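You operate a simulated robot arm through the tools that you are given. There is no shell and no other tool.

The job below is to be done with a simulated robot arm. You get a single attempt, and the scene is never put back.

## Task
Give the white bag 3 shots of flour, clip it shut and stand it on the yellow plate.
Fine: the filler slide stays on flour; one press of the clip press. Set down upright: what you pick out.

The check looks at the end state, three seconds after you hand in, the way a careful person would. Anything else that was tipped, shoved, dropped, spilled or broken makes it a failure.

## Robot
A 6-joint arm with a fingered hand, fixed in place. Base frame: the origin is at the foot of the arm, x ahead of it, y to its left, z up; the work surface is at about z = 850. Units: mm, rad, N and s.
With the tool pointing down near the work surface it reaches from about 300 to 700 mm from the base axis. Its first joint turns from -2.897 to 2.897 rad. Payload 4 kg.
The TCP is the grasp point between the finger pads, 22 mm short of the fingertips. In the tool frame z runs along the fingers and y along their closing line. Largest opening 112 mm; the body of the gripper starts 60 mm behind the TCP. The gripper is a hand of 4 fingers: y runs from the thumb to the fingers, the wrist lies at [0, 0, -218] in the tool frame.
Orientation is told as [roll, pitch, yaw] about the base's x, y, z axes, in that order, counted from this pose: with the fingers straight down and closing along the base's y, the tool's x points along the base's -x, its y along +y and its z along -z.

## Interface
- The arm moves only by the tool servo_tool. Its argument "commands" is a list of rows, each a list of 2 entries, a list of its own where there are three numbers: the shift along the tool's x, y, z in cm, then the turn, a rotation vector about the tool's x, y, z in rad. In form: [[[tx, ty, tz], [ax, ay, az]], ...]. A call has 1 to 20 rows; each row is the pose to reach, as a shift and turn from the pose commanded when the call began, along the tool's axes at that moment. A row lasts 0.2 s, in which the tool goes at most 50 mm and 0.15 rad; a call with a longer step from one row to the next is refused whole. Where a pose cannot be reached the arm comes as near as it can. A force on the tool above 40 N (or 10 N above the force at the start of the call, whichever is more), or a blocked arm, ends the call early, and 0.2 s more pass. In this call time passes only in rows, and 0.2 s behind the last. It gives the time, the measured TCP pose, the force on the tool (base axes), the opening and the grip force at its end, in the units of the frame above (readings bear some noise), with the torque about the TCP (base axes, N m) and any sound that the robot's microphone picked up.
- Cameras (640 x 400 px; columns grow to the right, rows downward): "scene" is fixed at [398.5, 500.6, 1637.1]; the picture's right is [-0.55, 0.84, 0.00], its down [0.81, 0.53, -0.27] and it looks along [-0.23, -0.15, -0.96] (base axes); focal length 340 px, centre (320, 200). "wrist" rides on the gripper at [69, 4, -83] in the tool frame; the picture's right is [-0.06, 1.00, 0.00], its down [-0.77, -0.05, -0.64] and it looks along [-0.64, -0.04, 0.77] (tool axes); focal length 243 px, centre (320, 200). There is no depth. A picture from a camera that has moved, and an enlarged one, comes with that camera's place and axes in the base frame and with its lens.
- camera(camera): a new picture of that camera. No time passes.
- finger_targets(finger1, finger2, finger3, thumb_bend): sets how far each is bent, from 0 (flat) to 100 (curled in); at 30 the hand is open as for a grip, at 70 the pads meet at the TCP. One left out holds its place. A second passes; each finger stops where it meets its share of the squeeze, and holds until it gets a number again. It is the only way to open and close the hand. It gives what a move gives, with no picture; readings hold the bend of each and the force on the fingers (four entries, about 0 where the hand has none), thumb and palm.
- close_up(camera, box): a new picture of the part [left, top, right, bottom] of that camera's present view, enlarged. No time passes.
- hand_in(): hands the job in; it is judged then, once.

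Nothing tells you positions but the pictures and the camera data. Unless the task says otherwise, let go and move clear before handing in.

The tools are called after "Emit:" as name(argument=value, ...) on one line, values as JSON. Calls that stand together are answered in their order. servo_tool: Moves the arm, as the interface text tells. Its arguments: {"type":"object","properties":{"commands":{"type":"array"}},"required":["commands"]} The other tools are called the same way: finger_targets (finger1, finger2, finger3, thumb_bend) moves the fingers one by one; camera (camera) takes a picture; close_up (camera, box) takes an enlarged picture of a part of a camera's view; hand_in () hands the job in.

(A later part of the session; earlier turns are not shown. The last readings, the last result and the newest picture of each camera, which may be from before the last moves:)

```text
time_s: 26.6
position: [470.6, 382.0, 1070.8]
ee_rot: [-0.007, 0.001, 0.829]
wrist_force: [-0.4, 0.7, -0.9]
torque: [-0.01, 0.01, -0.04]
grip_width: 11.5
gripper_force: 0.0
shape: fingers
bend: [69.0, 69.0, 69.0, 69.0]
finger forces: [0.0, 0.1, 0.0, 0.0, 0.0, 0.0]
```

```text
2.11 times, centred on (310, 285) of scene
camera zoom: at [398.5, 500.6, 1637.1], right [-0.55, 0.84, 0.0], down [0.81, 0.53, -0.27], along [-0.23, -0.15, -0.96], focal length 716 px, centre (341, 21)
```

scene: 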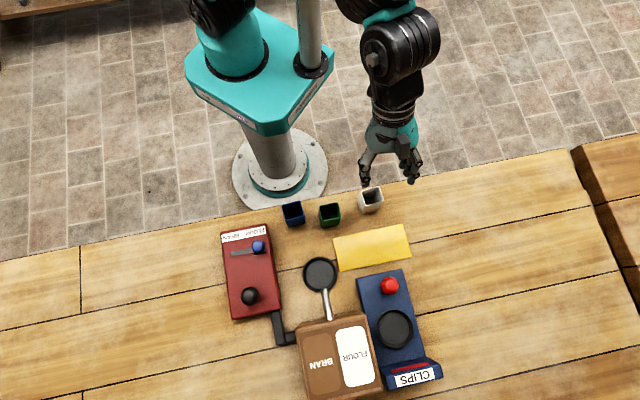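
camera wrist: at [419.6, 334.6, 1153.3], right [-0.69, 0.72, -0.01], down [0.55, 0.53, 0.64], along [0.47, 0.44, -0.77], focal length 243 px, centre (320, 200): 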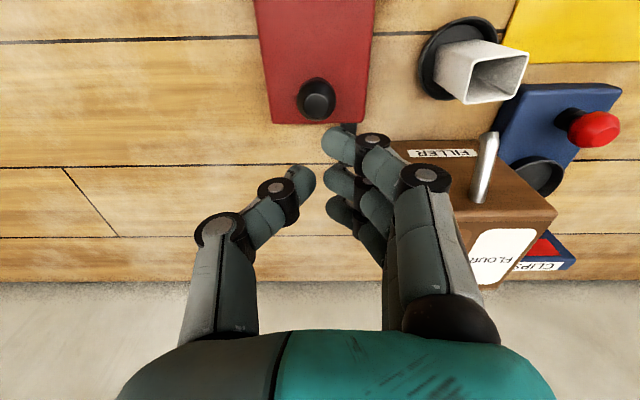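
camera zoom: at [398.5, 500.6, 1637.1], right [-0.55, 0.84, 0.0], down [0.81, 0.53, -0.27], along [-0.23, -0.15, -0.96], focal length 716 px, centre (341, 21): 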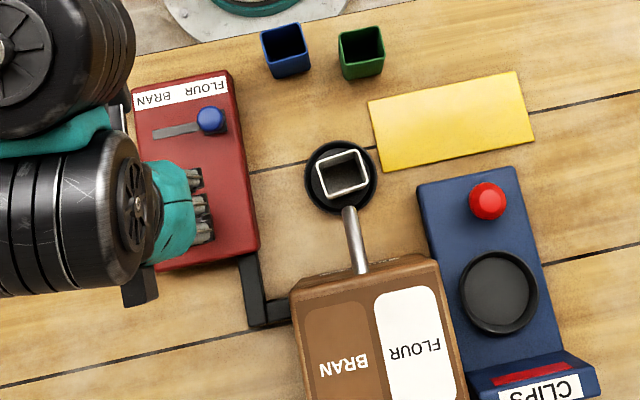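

The slide is on FLOUR, the bag is centred under the spout, and the hand is closed over the plunger. Shifting a few mm and lowering to just above it.

Emit:
servo_tool(commands=[[[-0.16, -0.32, 3], [0, 0, 0]], [[-0.16, -0.32, 6.5], [0, 0, 0]], [[-0.16, -0.32, 9], [0, 0, 0]]])

Emit:
camera(camera="wrist")

Emit:
close_up(camera="scene", box=[200, 220, 330, 340])

```text
time_s: 27.4
position: [477.2, 379.6, 981.1]
ee_rot: [-0.009, 0.0, 0.829]
wrist_force: [-0.1, 0.1, -0.1]
torque: [-0.01, 0.01, 0.0]
grip_width: 11.9
gripper_force: 0.1
shape: fingers
bend: [69.0, 69.0, 69.0, 69.0]
finger forces: [0.1, 0.0, 0.1, 0.0, 0.1, 0.0]
```

```text
taken
camera wrist: at [425.8, 331.7, 1064.0], right [-0.69, 0.72, -0.01], down [0.55, 0.53, 0.64], along [0.47, 0.44, -0.77], focal length 243 px, centre (320, 200)
```

wrist: 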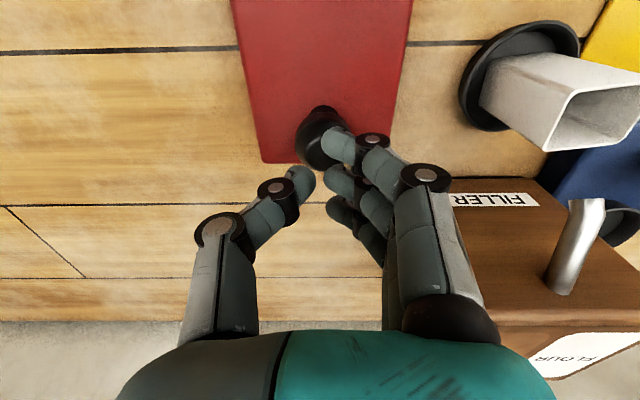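

```text
3.33 times, centred on (265, 280) of scene
camera zoom: at [398.5, 500.6, 1637.1], right [-0.55, 0.84, 0.0], down [0.81, 0.53, -0.27], along [-0.23, -0.15, -0.96], focal length 1133 px, centre (503, -67)
```

zoom: 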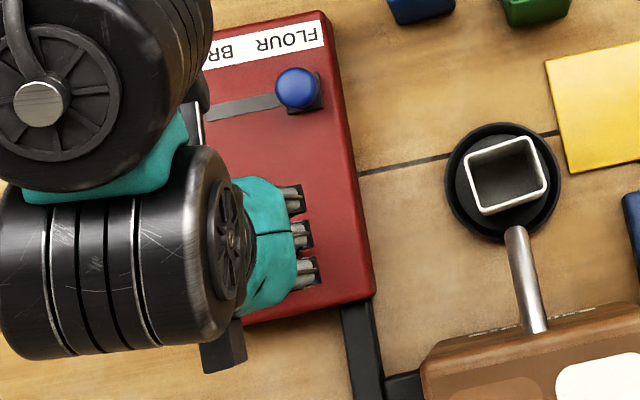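

Tips are lined up over the plunger head. Descending slowly to find contact and the press point (shot 1).

Emit:
servo_tool(commands=[[[0.25, -0.1, 1.0], [0, 0, 0]], [[0.25, -0.1, 1.6], [0, 0, 0]], [[0.25, -0.1, 2.0], [0, 0, 0]], [[0.25, -0.1, 2.4], [0, 0, 0]]])

Emit:
camera(camera="wrist")

```text
time_s: 28.4
position: [475.9, 377.3, 957.4]
ee_rot: [-0.009, 0.001, 0.831]
wrist_force: [-0.6, 0.0, 2.2]
torque: [-0.01, 0.04, 0.0]
grip_width: 11.6
gripper_force: 1.4
shape: fingers
bend: [69.0, 70.0, 69.0, 69.0]
finger forces: [0.1, 2.9, 0.1, 0.1, 0.0, 0.0]
```

```text
taken
camera wrist: at [423.8, 329.6, 1040.3], right [-0.69, 0.72, -0.01], down [0.55, 0.54, 0.64], along [0.47, 0.44, -0.77], focal length 243 px, centre (320, 200)
```

wrist: 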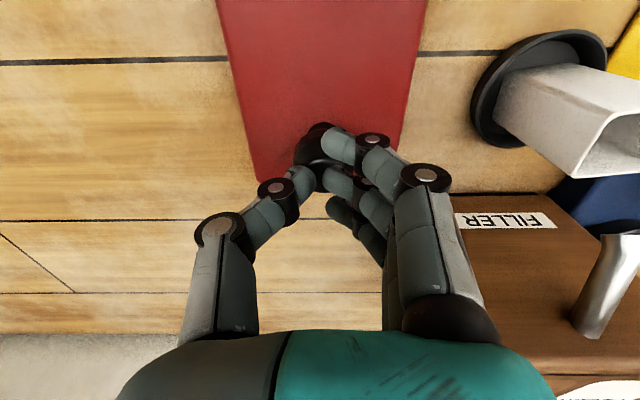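

Light contact with the middle finger. I'll shift slightly for a more central push and press downward in small steps, listening for the click.

Emit:
servo_tool(commands=[[[0.4, 0, -0.4], [0, 0, 0]], [[0.4, 0, 0.0], [0, 0, 0]], [[0.4, 0, 0.3], [0, 0, 0]], [[0.4, 0, 0.6], [0, 0, 0]]])

```text
time_s: 29.4
position: [472.7, 375.9, 951.1]
ee_rot: [-0.009, 0.001, 0.829]
wrist_force: [-1.7, 0.9, 5.2]
torque: [0.08, 0.04, 0.02]
grip_width: 11.5
gripper_force: 3.0
shape: fingers
bend: [69.0, 70.0, 69.0, 69.0]
finger forces: [0.1, 4.1, 2.1, 0.1, 0.1, 0.0]
heard: click
```

A click was heard. I'll look at the bag before going further.

Emit:
close_up(camera="scene", box=[230, 230, 360, 340])

Emit:
camera(camera="wrist")

Emit:
close_up(camera="scene", box=[300, 250, 345, 295])

```text
3.64 times, centred on (295, 285) of scene
camera zoom: at [398.5, 500.6, 1637.1], right [-0.55, 0.84, 0.0], down [0.81, 0.53, -0.27], along [-0.23, -0.15, -0.96], focal length 1236 px, centre (411, -109)
```

zoom: 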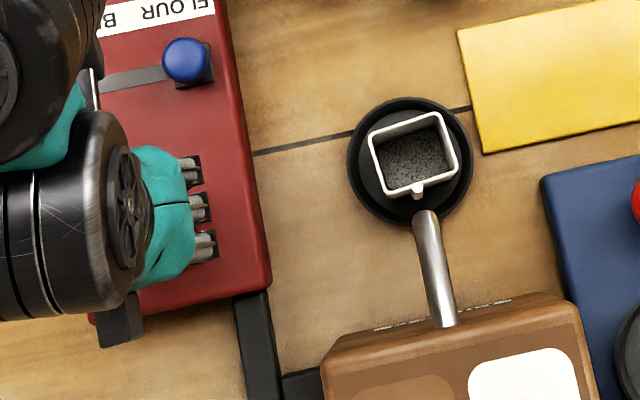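

```text
taken
camera wrist: at [420.8, 326.9, 1033.7], right [-0.69, 0.72, -0.01], down [0.55, 0.54, 0.64], along [0.47, 0.44, -0.77], focal length 243 px, centre (320, 200)
```

wrist: 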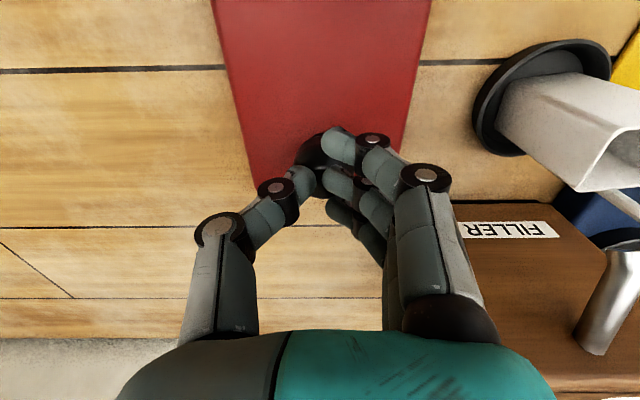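

```text
8.89 times, centred on (322, 272) of scene
camera zoom: at [398.5, 500.6, 1637.1], right [-0.55, 0.84, 0.0], down [0.81, 0.53, -0.27], along [-0.23, -0.15, -0.96], focal length 3021 px, centre (298, -444)
```

zoom: 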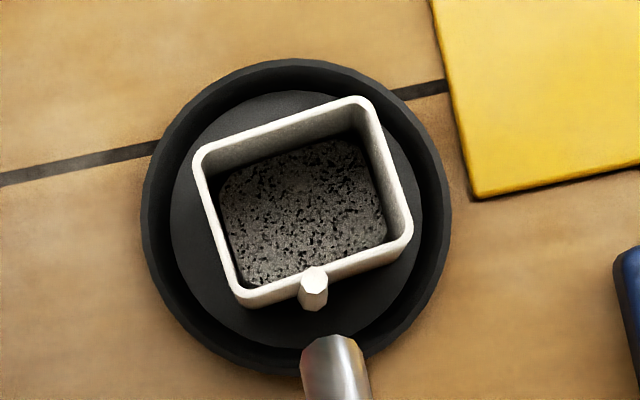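

Flour is being dispensed into the bag (a blob is mid-air over the rim). I'll release the plunger and let it settle.

Emit:
servo_tool(commands=[[[0, 0, -0.5], [0, 0, 0]], [[0, 0, -1.0], [0, 0, 0]], [[0, 0, -1.5], [0, 0, 0]], [[0, 0, -1.5], [0, 0, 0]], [[0, 0, -1.5], [0, 0, 0]]])

Emit:
close_up(camera="scene", box=[300, 250, 345, 295])

Emit:
camera(camera="wrist")

```text
time_s: 30.6
position: [472.5, 374.4, 965.1]
ee_rot: [-0.01, -0.001, 0.83]
wrist_force: [1.0, -0.4, -0.3]
torque: [-0.01, -0.03, 0.01]
grip_width: 11.7
gripper_force: 0.0
shape: fingers
bend: [69.0, 69.0, 69.0, 69.0]
finger forces: [0.0, 0.1, 0.2, 0.0, 0.1, 0.0]
```

```text
8.89 times, centred on (322, 272) of scene
camera zoom: at [398.5, 500.6, 1637.1], right [-0.55, 0.84, 0.0], down [0.81, 0.53, -0.27], along [-0.23, -0.15, -0.96], focal length 3021 px, centre (298, -444)
```

zoom: 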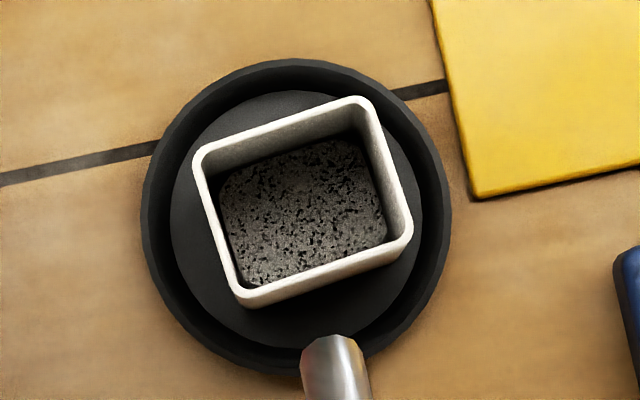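

```text
taken
camera wrist: at [420.9, 327.3, 1048.5], right [-0.69, 0.72, -0.01], down [0.55, 0.53, 0.64], along [0.47, 0.44, -0.77], focal length 243 px, centre (320, 200)
```

wrist: 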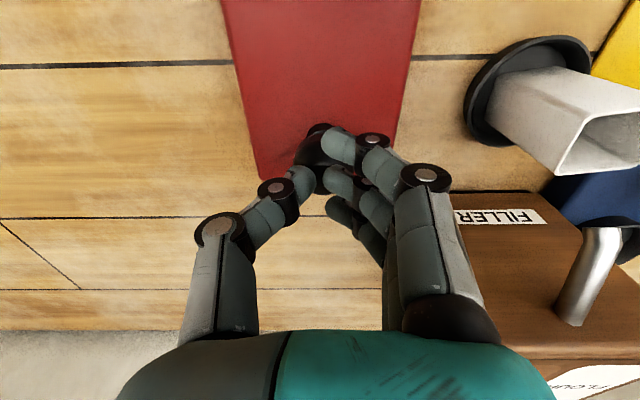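

Shot 1 is in. Now press 2 to the same depth.

Emit:
servo_tool(commands=[[[0, 0, 0.6], [0, 0, 0]], [[0, 0, 0.9], [0, 0, 0]], [[0, 0, 1.2], [0, 0, 0]], [[0, 0, 1.5], [0, 0, 0]]])

Emit:
close_up(camera="scene", box=[300, 250, 345, 295])

```text
time_s: 31.6
position: [471.6, 376.2, 950.2]
ee_rot: [-0.008, -0.001, 0.829]
wrist_force: [-0.6, 1.1, 6.2]
torque: [0.08, 0.05, 0.05]
grip_width: 11.6
gripper_force: 3.4
shape: fingers
bend: [69.0, 70.0, 69.0, 69.0]
finger forces: [0.0, 5.4, 0.8, 0.1, 0.1, 0.0]
heard: click
```

```text
8.89 times, centred on (322, 272) of scene
camera zoom: at [398.5, 500.6, 1637.1], right [-0.55, 0.84, 0.0], down [0.81, 0.53, -0.27], along [-0.23, -0.15, -0.96], focal length 3021 px, centre (298, -444)
```

zoom: 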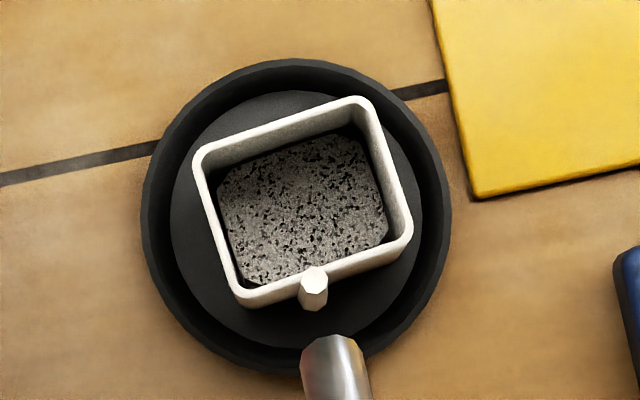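

Second click with another shot and a higher level. Releasing fully and letting it settle.

Emit:
servo_tool(commands=[[[0, 0, -0.5], [0, 0, 0]], [[0, 0, -1.0], [0, 0, 0]], [[0, 0, -1.5], [0, 0, 0]], [[0, 0, -1.5], [0, 0, 0]], [[0, 0, -1.5], [0, 0, 0]]])

Emit:
close_up(camera="scene", box=[300, 250, 345, 295])

```text
time_s: 32.8
position: [472.8, 375.1, 965.6]
ee_rot: [-0.008, -0.002, 0.828]
wrist_force: [-0.2, 0.0, -1.0]
torque: [-0.01, 0.01, 0.03]
grip_width: 11.4
gripper_force: 0.0
shape: fingers
bend: [69.0, 69.0, 69.0, 69.0]
finger forces: [0.1, 0.0, 0.0, 0.1, 0.1, 0.0]
```

```text
8.89 times, centred on (322, 272) of scene
camera zoom: at [398.5, 500.6, 1637.1], right [-0.55, 0.84, 0.0], down [0.81, 0.53, -0.27], along [-0.23, -0.15, -0.96], focal length 3021 px, centre (298, -444)
```

zoom: 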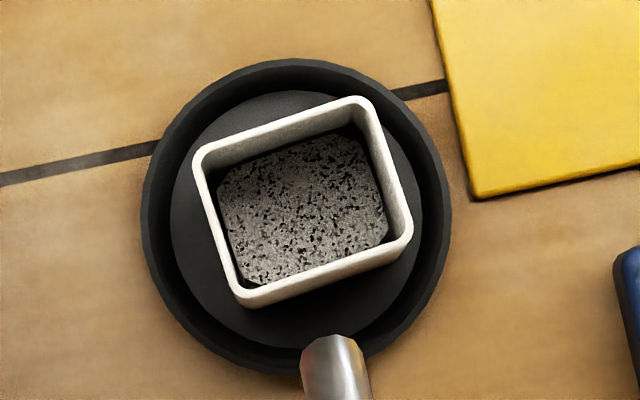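

Two shots are in and nothing spilled. Pressing the third and final shot.

Emit:
servo_tool(commands=[[[0, 0, 0.6], [0, 0, 0]], [[0, 0, 0.9], [0, 0, 0]], [[0, 0, 1.2], [0, 0, 0]], [[0, 0, 1.5], [0, 0, 0]]])

Emit:
close_up(camera="scene", box=[300, 250, 345, 295])

```text
time_s: 33.8
position: [471.3, 376.8, 951.2]
ee_rot: [-0.009, 0.0, 0.83]
wrist_force: [-1.6, 0.9, 6.7]
torque: [0.07, 0.04, 0.01]
grip_width: 11.6
gripper_force: 2.9
shape: fingers
bend: [69.0, 70.0, 69.0, 69.0]
finger forces: [0.0, 4.8, 1.4, 0.0, 0.0, 0.0]
heard: click
```

```text
8.89 times, centred on (322, 272) of scene
camera zoom: at [398.5, 500.6, 1637.1], right [-0.55, 0.84, 0.0], down [0.81, 0.53, -0.27], along [-0.23, -0.15, -0.96], focal length 3021 px, centre (298, -444)
```

zoom: 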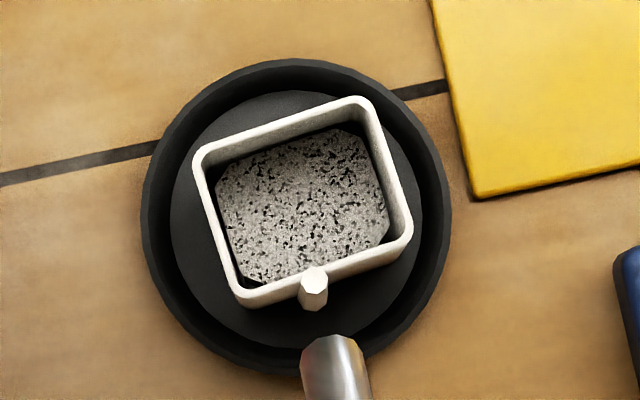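

Third shot is in with exactly three clicks. Now I'll rise, open the hand, and return to the tilted pose above the bag.

Emit:
servo_tool(commands=[[[0, 0, -1.5], [0, 0, 0]], [[0, 0, -4.5], [0, 0, 0]], [[-0.2, 0.2, -8.5], [0, 0, 0]], [[-0.49, 0.42, -12], [0, 0, 0]]])

Emit:
finger_targets(finger1=46, finger2=46, finger3=46, thumb_bend=46)

Emit:
servo_tool(commands=[[[1.4, 3, 0.3], [0, -0.05, 0]], [[2.9, 6, 0.7], [0, -0.15, 0]], [[4.4, 9, 1.1], [0, -0.25, 0]], [[5.9, 12, 1.5], [0, -0.35, 0]], [[7.24, 14.78, 1.9], [0, -0.4, 0]]])

Emit:
camera(camera="wrist")

Emit:
close_up(camera="scene", box=[200, 190, 420, 380])

```text
time_s: 34.8
position: [470.6, 381.3, 1071.5]
ee_rot: [-0.01, 0.0, 0.828]
wrist_force: [-0.2, 0.1, 0.3]
torque: [0.0, 0.04, 0.02]
grip_width: 11.6
gripper_force: 0.1
shape: fingers
bend: [69.0, 69.0, 69.0, 69.0]
finger forces: [0.0, 0.0, 0.0, 0.0, 0.0, 0.0]
```

```text
time_s: 35.8
position: [471.1, 382.0, 1070.7]
ee_rot: [-0.009, 0.0, 0.829]
wrist_force: [-0.1, 0.2, 0.1]
torque: [0.0, 0.01, -0.01]
grip_width: 68.2
gripper_force: 0.1
shape: fingers
bend: [46.0, 46.0, 46.0, 46.0]
finger forces: [0.0, 0.1, 0.0, 0.1, 0.0, 0.0]
```

```text
time_s: 37.0
position: [314.5, 428.2, 1052.2]
ee_rot: [-0.008, -0.401, 0.834]
wrist_force: [0.0, 0.3, 0.6]
torque: [0.05, 0.01, 0.01]
grip_width: 68.1
gripper_force: 0.0
shape: fingers
bend: [46.0, 46.0, 46.0, 46.0]
finger forces: [0.0, 0.0, 0.0, 0.0, 0.1, 0.1]
```

```text
taken
camera wrist: at [245.4, 360.5, 1101.6], right [-0.7, 0.72, 0.02], down [0.34, 0.31, 0.89], along [0.63, 0.63, -0.45], focal length 243 px, centre (320, 200)
```

wrist: 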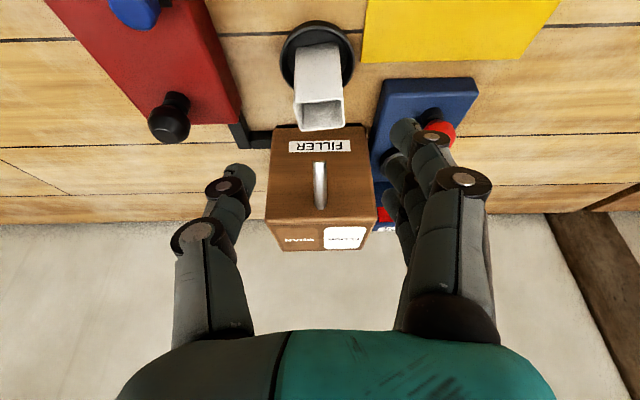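

```text
2.11 times, centred on (310, 285) of scene
camera zoom: at [398.5, 500.6, 1637.1], right [-0.55, 0.84, 0.0], down [0.81, 0.53, -0.27], along [-0.23, -0.15, -0.96], focal length 716 px, centre (341, 21)
```

zoom: 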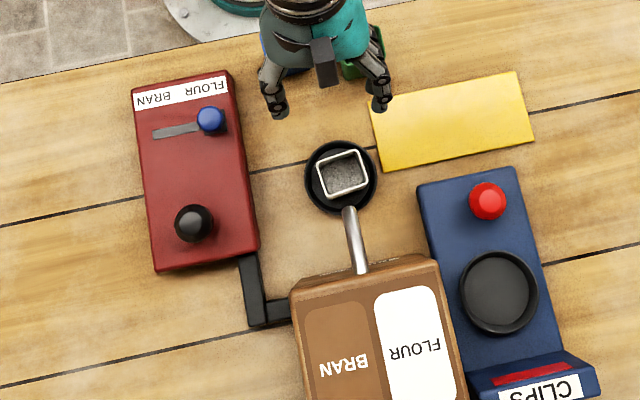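

The bag sits undisturbed with flour inside and nothing spilled around it. Descending along the fingers to re-grip it.

Emit:
servo_tool(commands=[[[0, 0, 4], [0, 0, 0]], [[0, 0, 8], [0, 0, 0]], [[0, 0, 11.5], [0, 0, 0]], [[0, 0, 14], [0, 0, 0]], [[0, 0, 16], [0, 0, 0]]])

Emit:
camera(camera="wrist")

```text
time_s: 38.2
position: [358.0, 472.6, 904.3]
ee_rot: [-0.009, -0.4, 0.833]
wrist_force: [-0.6, -1.0, -0.1]
torque: [0.0, 0.0, 0.02]
grip_width: 68.3
gripper_force: 0.1
shape: fingers
bend: [46.0, 46.0, 46.0, 46.0]
finger forces: [0.0, 0.1, 0.0, 0.0, 0.1, 0.1]
```

```text
taken
camera wrist: at [288.1, 405.5, 953.3], right [-0.7, 0.72, 0.02], down [0.34, 0.31, 0.89], along [0.63, 0.63, -0.46], focal length 243 px, centre (320, 200)
```

wrist: 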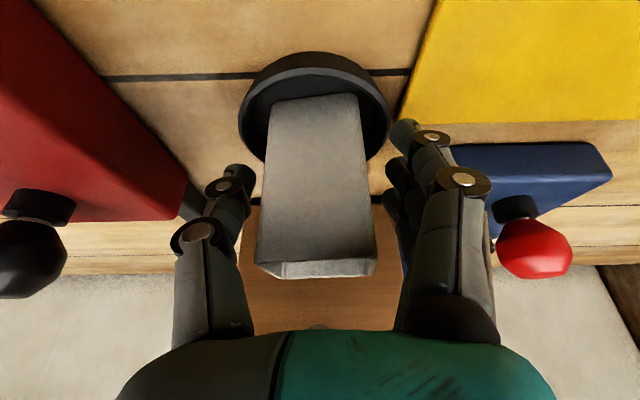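

Same pose as when I released it; gripping again.

Emit:
finger_targets(finger1=64, finger2=64, finger3=64, thumb_bend=64)

Emit:
servo_tool(commands=[[[-0.2, 0, -0.5], [0, 0, 0]], [[-0.6, 0, -1.4], [0, 0, 0]], [[-0.8, 0, -1.9], [0, 0, 0]]])

Emit:
close_up(camera="wrist", box=[200, 20, 440, 290])

```text
time_s: 39.2
position: [357.1, 472.5, 904.1]
ee_rot: [-0.009, -0.4, 0.833]
wrist_force: [-0.2, -0.7, -0.4]
torque: [-0.01, -0.02, 0.07]
grip_width: 41.2
gripper_force: 9.4
shape: fingers
bend: [58.0, 57.0, 61.0, 59.0]
finger forces: [3.6, 4.5, 1.9, 0.1, 10.2, 0.0]
```

```text
time_s: 40.0
position: [356.5, 473.8, 924.9]
ee_rot: [-0.01, -0.4, 0.832]
wrist_force: [-0.4, -0.6, -0.9]
torque: [-0.01, 0.0, -0.01]
grip_width: 41.3
gripper_force: 10.1
shape: fingers
bend: [58.0, 57.0, 61.0, 59.0]
finger forces: [3.7, 4.5, 2.0, 0.0, 10.1, 0.0]
```

```text
1.48 times, centred on (320, 155) of wrist
camera zoom: at [287.8, 405.5, 974.0], right [-0.7, 0.72, 0.02], down [0.34, 0.31, 0.89], along [0.63, 0.62, -0.46], focal length 359 px, centre (320, 267)
```

zoom: 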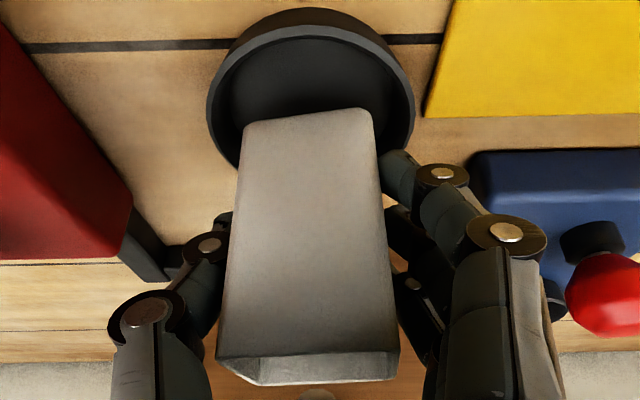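

The bag is gripped again and lifting cleanly. Retracting up and base-ward away from the spout, then I'll inspect the clip press.

Emit:
servo_tool(commands=[[[0, 0, -2], [0, 0, 0]], [[0, 0, -5], [0, 0, 0]], [[0, 0, -8.5], [0, 0, 0]], [[0, 0, -11], [0, 0, 0]], [[0, 0, -12], [0, 0, 0]]])

Emit:
camera(camera="wrist")

Emit:
camera(camera="scene")

```text
time_s: 41.2
position: [324.7, 439.0, 1035.1]
ee_rot: [-0.011, -0.399, 0.833]
wrist_force: [0.4, 0.6, -0.8]
torque: [-0.03, 0.0, 0.02]
grip_width: 41.4
gripper_force: 10.3
shape: fingers
bend: [58.0, 57.0, 61.0, 59.0]
finger forces: [3.7, 4.5, 1.9, 0.0, 10.1, 0.1]
```

```text
taken
camera wrist: at [255.5, 371.1, 1084.0], right [-0.7, 0.72, 0.02], down [0.34, 0.31, 0.89], along [0.63, 0.62, -0.46], focal length 243 px, centre (320, 200)
```

wrist: 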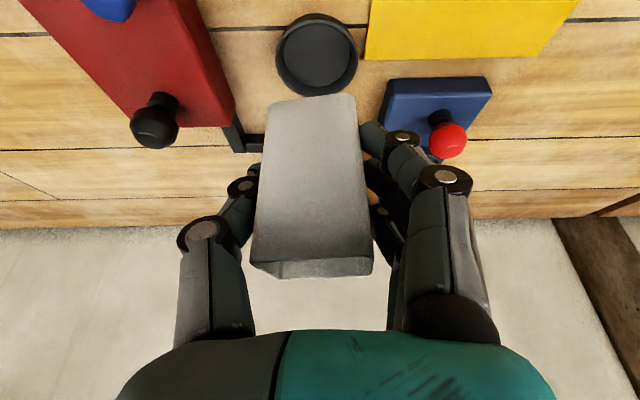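

```text
taken
```

scene: 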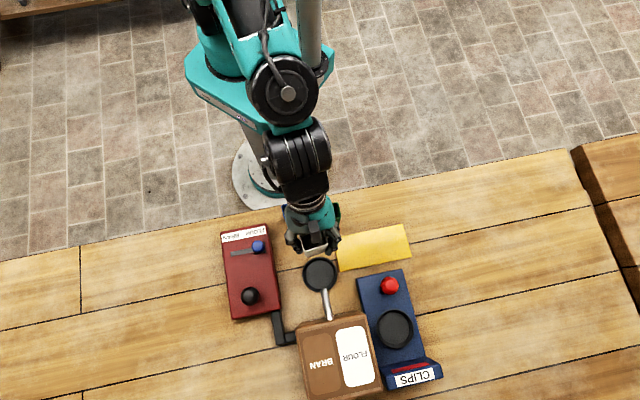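

Moving the bag over toward the clip press, stopping base-ward of its dish for a look.

Emit:
servo_tool(commands=[[[-1.9, 2.0, 0.35], [0, 0, 0]], [[-3.8, 4.1, 0.7], [0, 0, 0]], [[-5.7, 6.2, 1.05], [0, 0, 0]], [[-7.6, 8.3, 1.4], [0, 0, 0]], [[-9.5, 10.3, 1.75], [0, 0, 0]], [[-11.31, 12.26, 2.08], [0, 0, 0]]])

Emit:
camera(camera="wrist")

Emit:
close_up(camera="scene", box=[280, 230, 480, 400])

```text
time_s: 42.6
position: [309.7, 605.5, 1059.5]
ee_rot: [-0.008, -0.398, 0.833]
wrist_force: [-0.4, -0.2, -2.2]
torque: [0.01, 0.01, 0.02]
grip_width: 41.5
gripper_force: 9.9
shape: fingers
bend: [58.0, 57.0, 61.0, 59.0]
finger forces: [3.6, 4.6, 2.0, 0.0, 10.0, 0.0]
```

```text
taken
camera wrist: at [240.1, 537.1, 1108.4], right [-0.7, 0.72, 0.02], down [0.34, 0.31, 0.89], along [0.63, 0.62, -0.46], focal length 243 px, centre (320, 200)
```

wrist: 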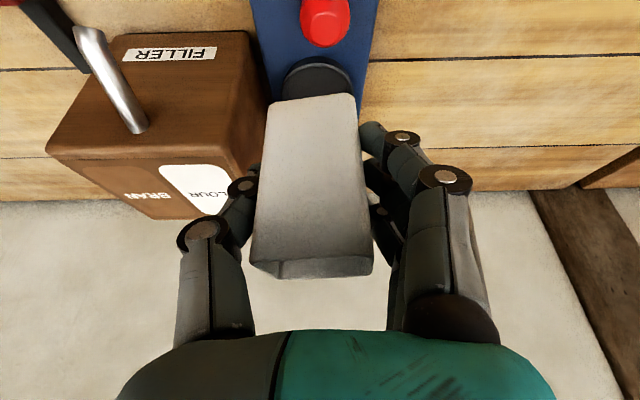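

```text
2.35 times, centred on (380, 315) of scene
camera zoom: at [398.5, 500.6, 1637.1], right [-0.55, 0.84, 0.0], down [0.81, 0.53, -0.27], along [-0.23, -0.15, -0.96], focal length 800 px, centre (179, -71)
```

zoom: 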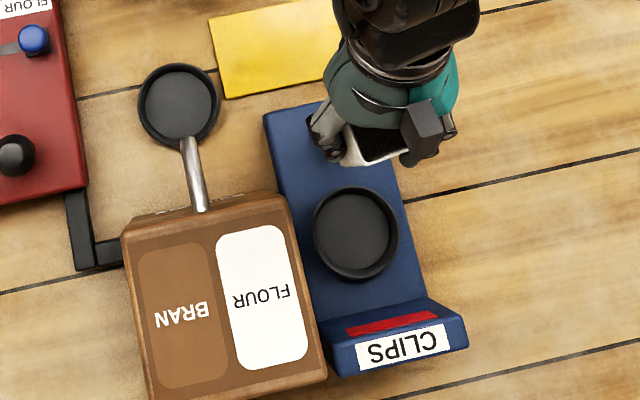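

The dish is about 84 mm further outward and laterally in line; clearance to the hopper side is around 11–14 mm. Moving over the dish at height first.

Emit:
servo_tool(commands=[[[-1.9, -0.02, 0.8], [0, 0, 0]], [[-3.8, -0.05, 1.6], [0, 0, 0]], [[-5.8, -0.08, 2.45], [0, 0, 0]], [[-7.69, -0.1, 3.25], [0, 0, 0]]])

Emit:
camera(camera="wrist")

Emit:
close_up(camera="scene", box=[320, 230, 470, 400])

```text
time_s: 43.6
position: [360.1, 656.9, 1057.4]
ee_rot: [-0.009, -0.398, 0.832]
wrist_force: [-0.1, 0.6, -1.7]
torque: [-0.01, -0.02, 0.0]
grip_width: 41.3
gripper_force: 10.2
shape: fingers
bend: [58.0, 57.0, 61.0, 59.0]
finger forces: [3.6, 4.6, 2.0, 0.0, 9.9, 0.0]
out of reach, approached as far as the arm can: row 4
```

```text
taken
camera wrist: at [290.5, 588.5, 1106.4], right [-0.7, 0.72, 0.02], down [0.34, 0.31, 0.89], along [0.63, 0.62, -0.46], focal length 243 px, centre (320, 200)
```

wrist: 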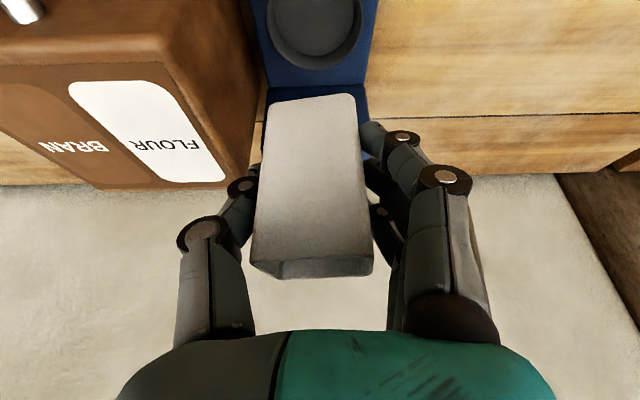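

```text
2.35 times, centred on (395, 315) of scene
camera zoom: at [398.5, 500.6, 1637.1], right [-0.55, 0.84, 0.0], down [0.81, 0.53, -0.27], along [-0.23, -0.15, -0.96], focal length 800 px, centre (144, -71)
```

zoom: 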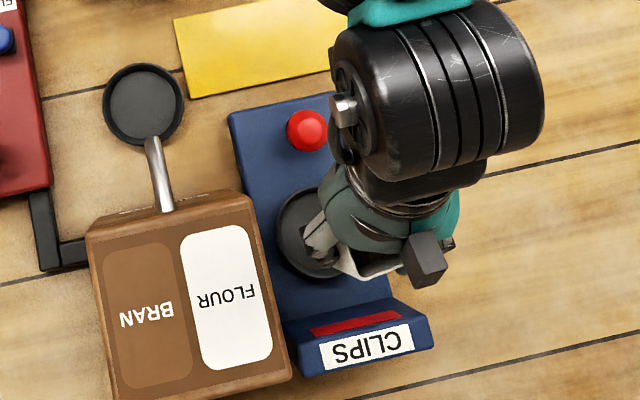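

That's at the arm's reach limit at this height, but lower should be reachable. Descending vertically in steps to just above the dish.

Emit:
servo_tool(commands=[[[0.78, 0.05, 1.84], [0, 0, 0]], [[1.56, 0.1, 3.68], [0, 0, 0]], [[2.33, 0.1, 5.53], [0, 0, 0]], [[3.11, 0.1, 7.37], [0, 0, 0]]])

Emit:
camera(camera="wrist")

Emit:
close_up(camera="scene", box=[320, 230, 470, 400])

```text
time_s: 44.6
position: [361.6, 657.9, 980.0]
ee_rot: [-0.009, -0.401, 0.833]
wrist_force: [0.6, 1.0, -0.9]
torque: [0.02, 0.02, 0.0]
grip_width: 41.3
gripper_force: 9.8
shape: fingers
bend: [58.0, 57.0, 61.0, 59.0]
finger forces: [3.6, 4.6, 2.0, 0.1, 9.9, 0.0]
```

```text
taken
camera wrist: at [290.6, 589.9, 1029.1], right [-0.7, 0.72, 0.02], down [0.34, 0.31, 0.89], along [0.63, 0.63, -0.46], focal length 243 px, centre (320, 200)
```

wrist: 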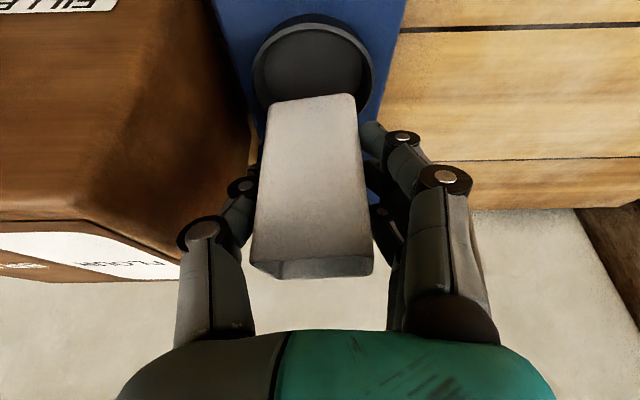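

```text
2.35 times, centred on (395, 315) of scene
camera zoom: at [398.5, 500.6, 1637.1], right [-0.55, 0.84, 0.0], down [0.81, 0.53, -0.27], along [-0.23, -0.15, -0.96], focal length 800 px, centre (144, -71)
```

zoom: 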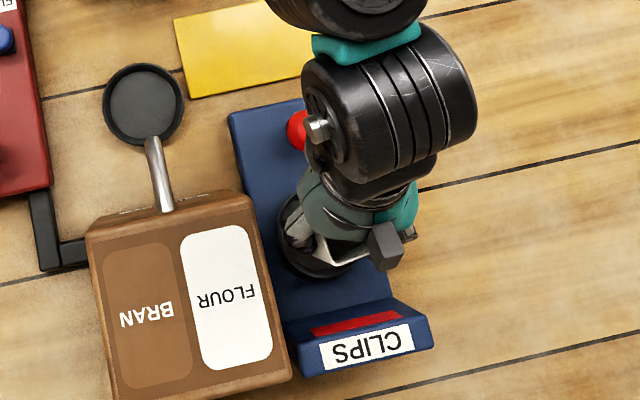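

Reachable here. Now about 9–10 mm further outward and lower to just above the dish rim.

Emit:
servo_tool(commands=[[[-0.87, -0.05, 0.37], [0, 0, 0]], [[-0.3, -0.05, 1.75], [0, 0, 0]], [[0.18, -0.05, 2.85], [0, 0, 0]]])

Emit:
camera(camera="wrist")

Emit:
close_up(camera="scene", box=[350, 270, 450, 380])

```text
time_s: 45.4
position: [366.7, 667.1, 952.2]
ee_rot: [-0.01, -0.4, 0.831]
wrist_force: [0.0, 0.2, -1.6]
torque: [0.01, -0.01, 0.01]
grip_width: 41.4
gripper_force: 10.2
shape: fingers
bend: [58.0, 57.0, 61.0, 59.0]
finger forces: [3.7, 4.6, 2.0, 0.1, 9.8, 0.0]
```

```text
taken
camera wrist: at [298.0, 598.1, 1001.4], right [-0.7, 0.72, 0.02], down [0.34, 0.31, 0.89], along [0.63, 0.62, -0.46], focal length 243 px, centre (320, 200)
```

wrist: 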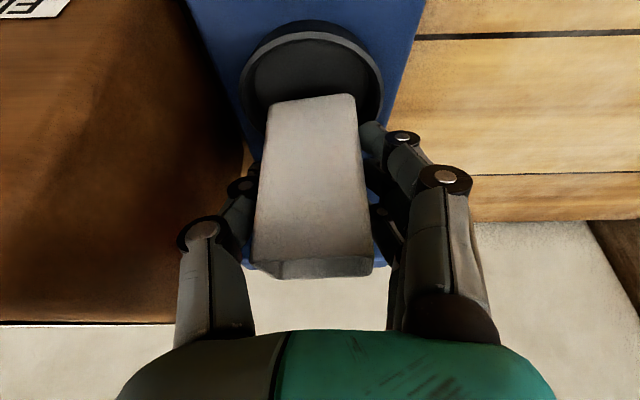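

```text
3.64 times, centred on (400, 325) of scene
camera zoom: at [398.5, 500.6, 1637.1], right [-0.55, 0.84, 0.0], down [0.81, 0.53, -0.27], along [-0.23, -0.15, -0.96], focal length 1236 px, centre (29, -254)
```

zoom: 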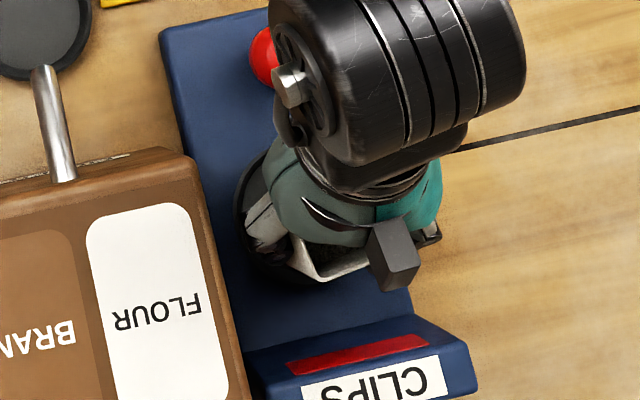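

Alignment looks equivalent to the spout placement. Nudging 1.5 mm laterally and lowering gradually.

Emit:
servo_tool(commands=[[[0.12, -0.15, 0.28], [0, 0, 0]], [[0.31, -0.15, 0.74], [0, 0, 0]], [[0.47, -0.15, 1.1], [0, 0, 0]]])

Emit:
close_up(camera="wrist", box=[220, 20, 420, 160])

```text
time_s: 46.2
position: [369.7, 665.9, 939.3]
ee_rot: [-0.01, -0.399, 0.832]
wrist_force: [-0.5, -0.3, -1.1]
torque: [0.01, 0.0, 0.03]
grip_width: 41.4
gripper_force: 9.8
shape: fingers
bend: [58.0, 57.0, 61.0, 59.0]
finger forces: [3.7, 4.6, 2.0, 0.0, 9.8, 0.0]
```

```text
2.86 times, centred on (320, 90) of wrist
camera zoom: at [299.8, 596.8, 989.0], right [-0.7, 0.72, 0.02], down [0.34, 0.31, 0.89], along [0.63, 0.62, -0.46], focal length 693 px, centre (320, 514)
```

zoom: 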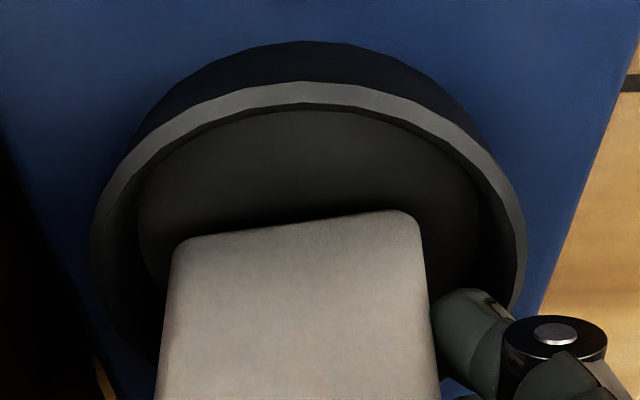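

Comparing with the spout placement, the bag looks about 3–4 mm too far outward. Correcting base-ward while lowering a little more.

Emit:
servo_tool(commands=[[[0.32, 0, -0.14], [0, 0, 0]], [[0.42, 0, 0.1], [0, 0, 0]], [[0.52, 0, 0.32], [0, 0, 0]]])

Emit:
close_up(camera="wrist", box=[220, 20, 420, 160])

Emit:
close_up(camera="scene", box=[360, 290, 430, 350])

```text
time_s: 47.0
position: [365.3, 662.3, 934.0]
ee_rot: [-0.011, -0.401, 0.832]
wrist_force: [-0.3, -0.4, -1.7]
torque: [0.0, 0.0, -0.02]
grip_width: 40.9
gripper_force: 10.1
shape: fingers
bend: [58.0, 57.0, 61.0, 59.0]
finger forces: [3.7, 4.6, 2.1, 0.0, 9.9, 0.0]
```

```text
2.86 times, centred on (320, 90) of wrist
camera zoom: at [296.7, 594.6, 983.4], right [-0.7, 0.72, 0.02], down [0.34, 0.31, 0.89], along [0.63, 0.62, -0.46], focal length 693 px, centre (320, 514)
```

zoom: 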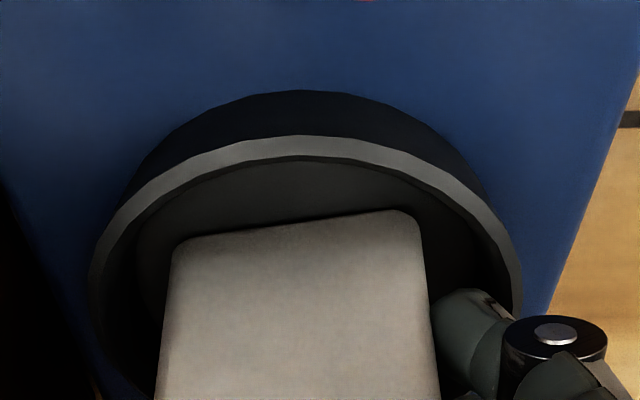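

```text
6.67 times, centred on (395, 320) of scene
camera zoom: at [398.5, 500.6, 1637.1], right [-0.55, 0.84, 0.0], down [0.81, 0.53, -0.27], along [-0.23, -0.15, -0.96], focal length 2266 px, centre (-180, -600)
```

zoom: 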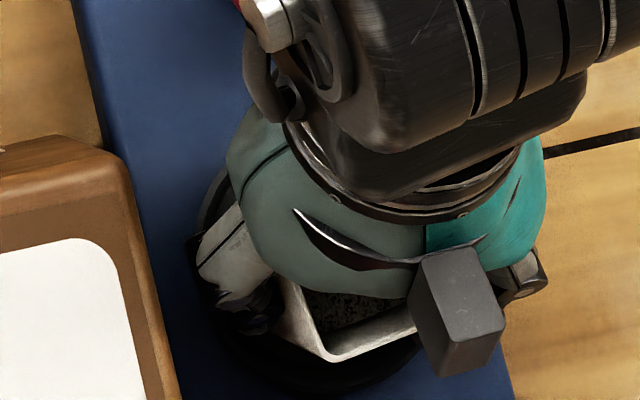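

Now the view matches the spout placement almost exactly. Lowering in tiny steps to contact.

Emit:
servo_tool(commands=[[[0.05, 0.05, 0.1], [0, 0, 0]], [[0.09, 0.05, 0.2], [0, 0, 0]]])

Emit:
close_up(camera="wrist", box=[220, 20, 420, 160])

```text
time_s: 47.6
position: [366.9, 663.2, 933.8]
ee_rot: [-0.008, -0.401, 0.832]
wrist_force: [1.1, 1.5, 2.7]
torque: [0.03, 0.04, -0.05]
grip_width: 41.5
gripper_force: 10.6
shape: fingers
bend: [58.0, 57.0, 61.0, 59.0]
finger forces: [4.2, 4.8, 2.7, 0.0, 10.3, 0.1]
```

```text
2.86 times, centred on (320, 90) of wrist
camera zoom: at [296.8, 594.6, 982.3], right [-0.7, 0.72, 0.02], down [0.34, 0.31, 0.89], along [0.63, 0.63, -0.45], focal length 693 px, centre (320, 514)
```

zoom: 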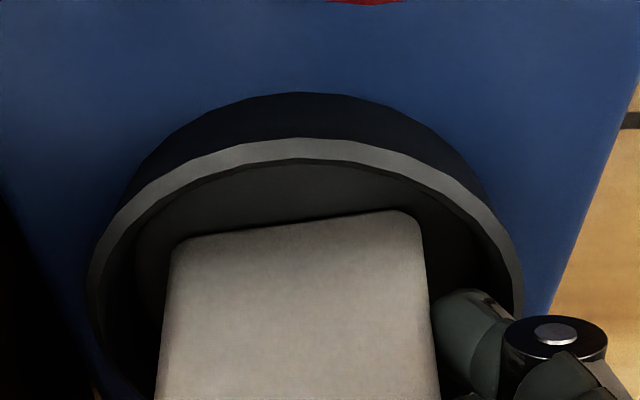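

Contact on the dish floor. Releasing the bag here.

Emit:
finger_targets(finger1=46, finger2=46, finger3=46, thumb_bend=46)

Emit:
camera(camera="wrist")

Emit:
close_up(camera="scene", box=[350, 270, 450, 380])

```text
time_s: 48.6
position: [365.5, 663.6, 932.5]
ee_rot: [-0.007, -0.4, 0.832]
wrist_force: [-0.4, 1.0, 0.1]
torque: [-0.01, 0.03, -0.04]
grip_width: 68.1
gripper_force: 0.2
shape: fingers
bend: [46.0, 46.0, 46.0, 46.0]
finger forces: [0.1, 0.1, 0.1, 0.0, 0.0, 0.0]
```

```text
taken
camera wrist: at [296.7, 594.3, 981.8], right [-0.7, 0.72, 0.02], down [0.34, 0.31, 0.89], along [0.63, 0.62, -0.46], focal length 243 px, centre (320, 200)
```

wrist: 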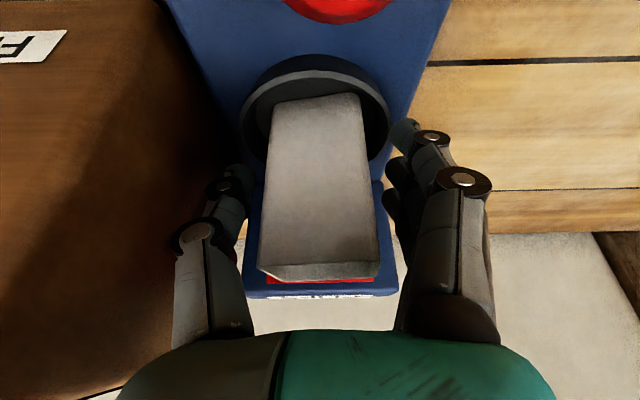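

```text
3.64 times, centred on (400, 325) of scene
camera zoom: at [398.5, 500.6, 1637.1], right [-0.55, 0.84, 0.0], down [0.81, 0.53, -0.27], along [-0.23, -0.15, -0.96], focal length 1236 px, centre (29, -254)
```

zoom: 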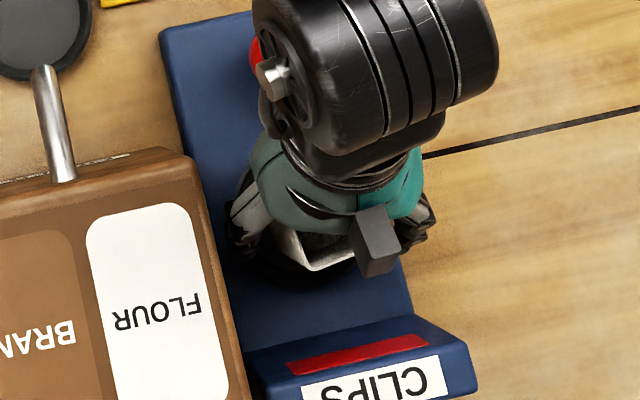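

The bag is standing in the clip dish. Retracting along the fingers, then checking it.

Emit:
servo_tool(commands=[[[0, 0, -2], [0, 0, 0]], [[0, 0, -5], [0, 0, 0]], [[0, 0, -9], [0, 0, 0]], [[0, 0, -13], [0, 0, 0]], [[0, 0, -16], [0, 0, 0]]])

Emit:
camera(camera="wrist")

Emit:
close_up(camera="scene", box=[340, 250, 450, 400])

```text
time_s: 49.8
position: [321.2, 617.4, 1078.6]
ee_rot: [-0.009, -0.401, 0.833]
wrist_force: [0.2, -0.2, -1.5]
torque: [-0.01, 0.02, 0.02]
grip_width: 67.9
gripper_force: 0.1
shape: fingers
bend: [46.0, 46.0, 46.0, 46.0]
finger forces: [0.0, 0.1, 0.1, 0.0, 0.0, 0.0]
```

```text
taken
camera wrist: at [252.7, 549.0, 1127.6], right [-0.7, 0.72, 0.02], down [0.34, 0.31, 0.89], along [0.63, 0.62, -0.46], focal length 243 px, centre (320, 200)
```

wrist: 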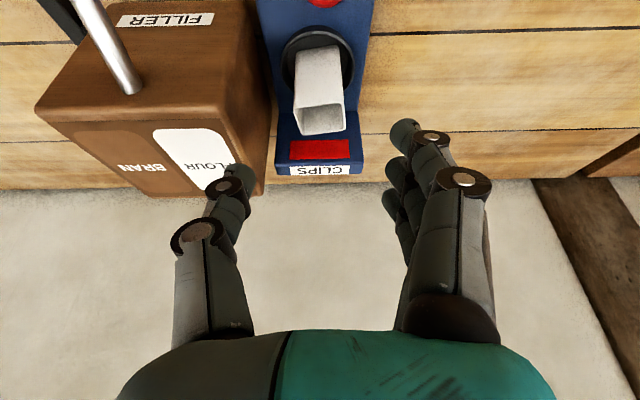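

```text
2.67 times, centred on (395, 325) of scene
camera zoom: at [398.5, 500.6, 1637.1], right [-0.55, 0.84, 0.0], down [0.81, 0.53, -0.27], along [-0.23, -0.15, -0.96], focal length 906 px, centre (120, -133)
```

zoom: 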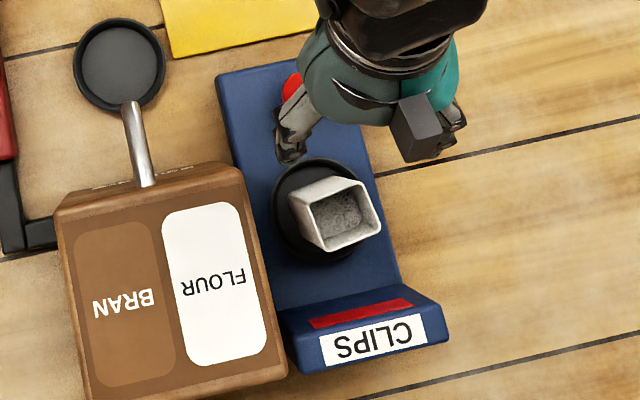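

The bag is upright in the clip dish. Next: straighten the hand, close the fingers, and move above the red button.

Emit:
servo_tool(commands=[[[0.9, 0.3, 0.6], [0, 0.1, 0]], [[1.8, 0.6, 1.4], [0, 0.22, 0]], [[2.6, 0.9, 2.2], [0, 0.33, 0]], [[3.3, 1.11, 2.94], [0, 0.4, 0]]])

Emit:
finger_targets(finger1=69, finger2=69, finger3=69, thumb_bend=69)

Emit:
camera(camera="wrist")

Emit:
close_up(camera="scene", box=[340, 230, 450, 380])

```text
time_s: 50.8
position: [292.5, 612.4, 1040.2]
ee_rot: [0.008, -0.008, 0.831]
wrist_force: [-0.9, 0.7, -0.2]
torque: [0.01, -0.02, -0.02]
grip_width: 68.4
gripper_force: 0.1
shape: fingers
bend: [46.0, 46.0, 46.0, 46.0]
finger forces: [0.0, 0.0, 0.0, 0.0, 0.0, 0.0]
out of reach, approached as far as the arm can: row 3, 4
```

```text
time_s: 51.8
position: [292.8, 611.3, 1040.8]
ee_rot: [0.01, -0.008, 0.829]
wrist_force: [-0.6, 0.5, -0.2]
torque: [0.01, 0.03, 0.01]
grip_width: 11.4
gripper_force: 0.1
shape: fingers
bend: [69.0, 69.0, 69.0, 69.0]
finger forces: [0.1, 0.0, 0.1, 0.1, 0.0, 0.0]
```

```text
taken
camera wrist: at [241.8, 562.0, 1122.3], right [-0.69, 0.72, 0.01], down [0.55, 0.52, 0.65], along [0.46, 0.45, -0.76], focal length 243 px, centre (320, 200)
```

wrist: 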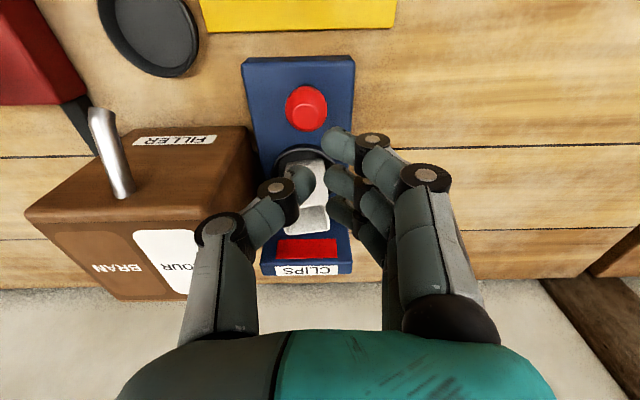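

```text
2.67 times, centred on (395, 305) of scene
camera zoom: at [398.5, 500.6, 1637.1], right [-0.55, 0.84, 0.0], down [0.81, 0.53, -0.27], along [-0.23, -0.15, -0.96], focal length 906 px, centre (120, -80)
```

zoom: 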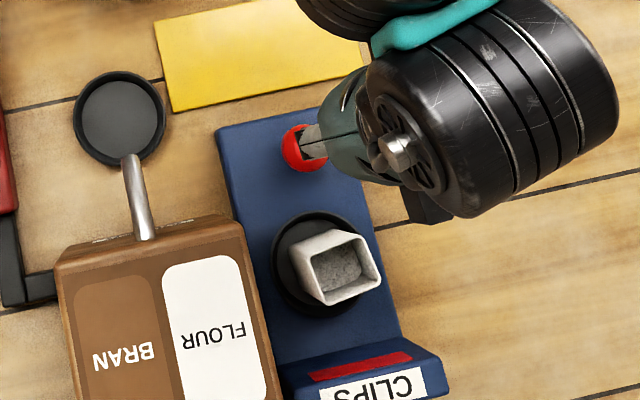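

Button estimated at (302.5, 608.5). Lowering (which also improves reach) and centring above it.

Emit:
servo_tool(commands=[[[0, 0, 2], [0, 0, 0]], [[-0.2, -0.5, 4], [0, 0, 0]], [[-0.42, -0.97, 6], [0, 0, 0]]])

Emit:
camera(camera="wrist")

Emit:
close_up(camera="scene", box=[340, 230, 450, 380])

```text
time_s: 52.6
position: [303.6, 608.7, 980.5]
ee_rot: [-0.009, 0.001, 0.828]
wrist_force: [-0.7, -0.1, 0.3]
torque: [0.02, -0.01, -0.01]
grip_width: 11.6
gripper_force: 0.0
shape: fingers
bend: [69.0, 69.0, 69.0, 69.0]
finger forces: [0.0, 0.1, 0.0, 0.0, 0.1, 0.0]
```

```text
taken
camera wrist: at [252.2, 559.4, 1063.0], right [-0.69, 0.72, -0.01], down [0.55, 0.53, 0.64], along [0.47, 0.44, -0.77], focal length 243 px, centre (320, 200)
```

wrist: 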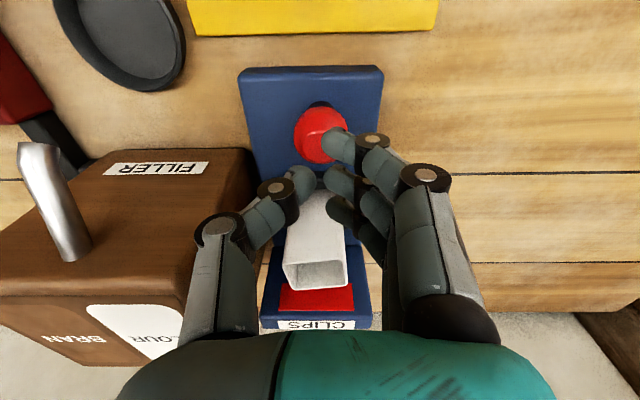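

```text
2.67 times, centred on (395, 305) of scene
camera zoom: at [398.5, 500.6, 1637.1], right [-0.55, 0.84, 0.0], down [0.81, 0.53, -0.27], along [-0.23, -0.15, -0.96], focal length 906 px, centre (120, -80)
```

zoom: 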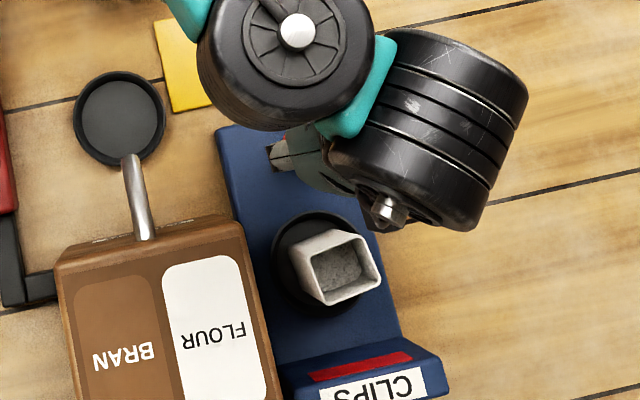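

Button is directly under the fingertips. Descending slowly, looking for contact and a click, one press only.

Emit:
servo_tool(commands=[[[0.4, 0, 1.5], [0, 0, 0]], [[0.4, 0, 3.0], [0, 0, 0]], [[0.4, 0, 3.8], [0, 0, 0]], [[0.4, 0, 4.3], [0, 0, 0]]])

Emit:
camera(camera="wrist")

```text
time_s: 53.6
position: [301.1, 604.9, 937.6]
ee_rot: [-0.008, -0.002, 0.831]
wrist_force: [-2.2, 0.0, 11.9]
torque: [0.07, 0.07, 0.01]
grip_width: 11.7
gripper_force: 6.6
shape: fingers
bend: [69.0, 71.0, 69.0, 69.0]
finger forces: [0.0, 8.7, 0.0, 0.0, 3.1, 0.1]
heard: click
```

```text
taken
camera wrist: at [249.7, 556.8, 1020.3], right [-0.69, 0.72, -0.01], down [0.55, 0.53, 0.64], along [0.47, 0.44, -0.76], focal length 243 px, centre (320, 200)
```

wrist: 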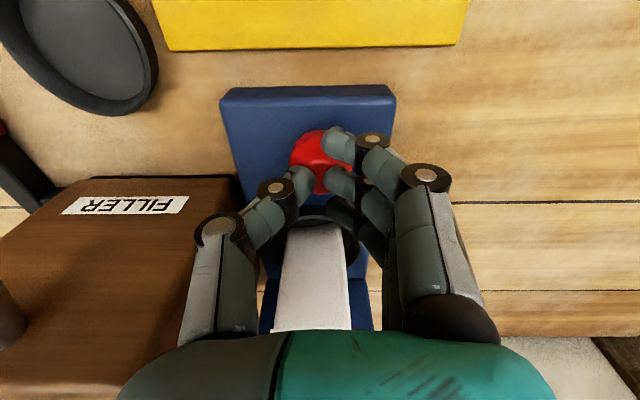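

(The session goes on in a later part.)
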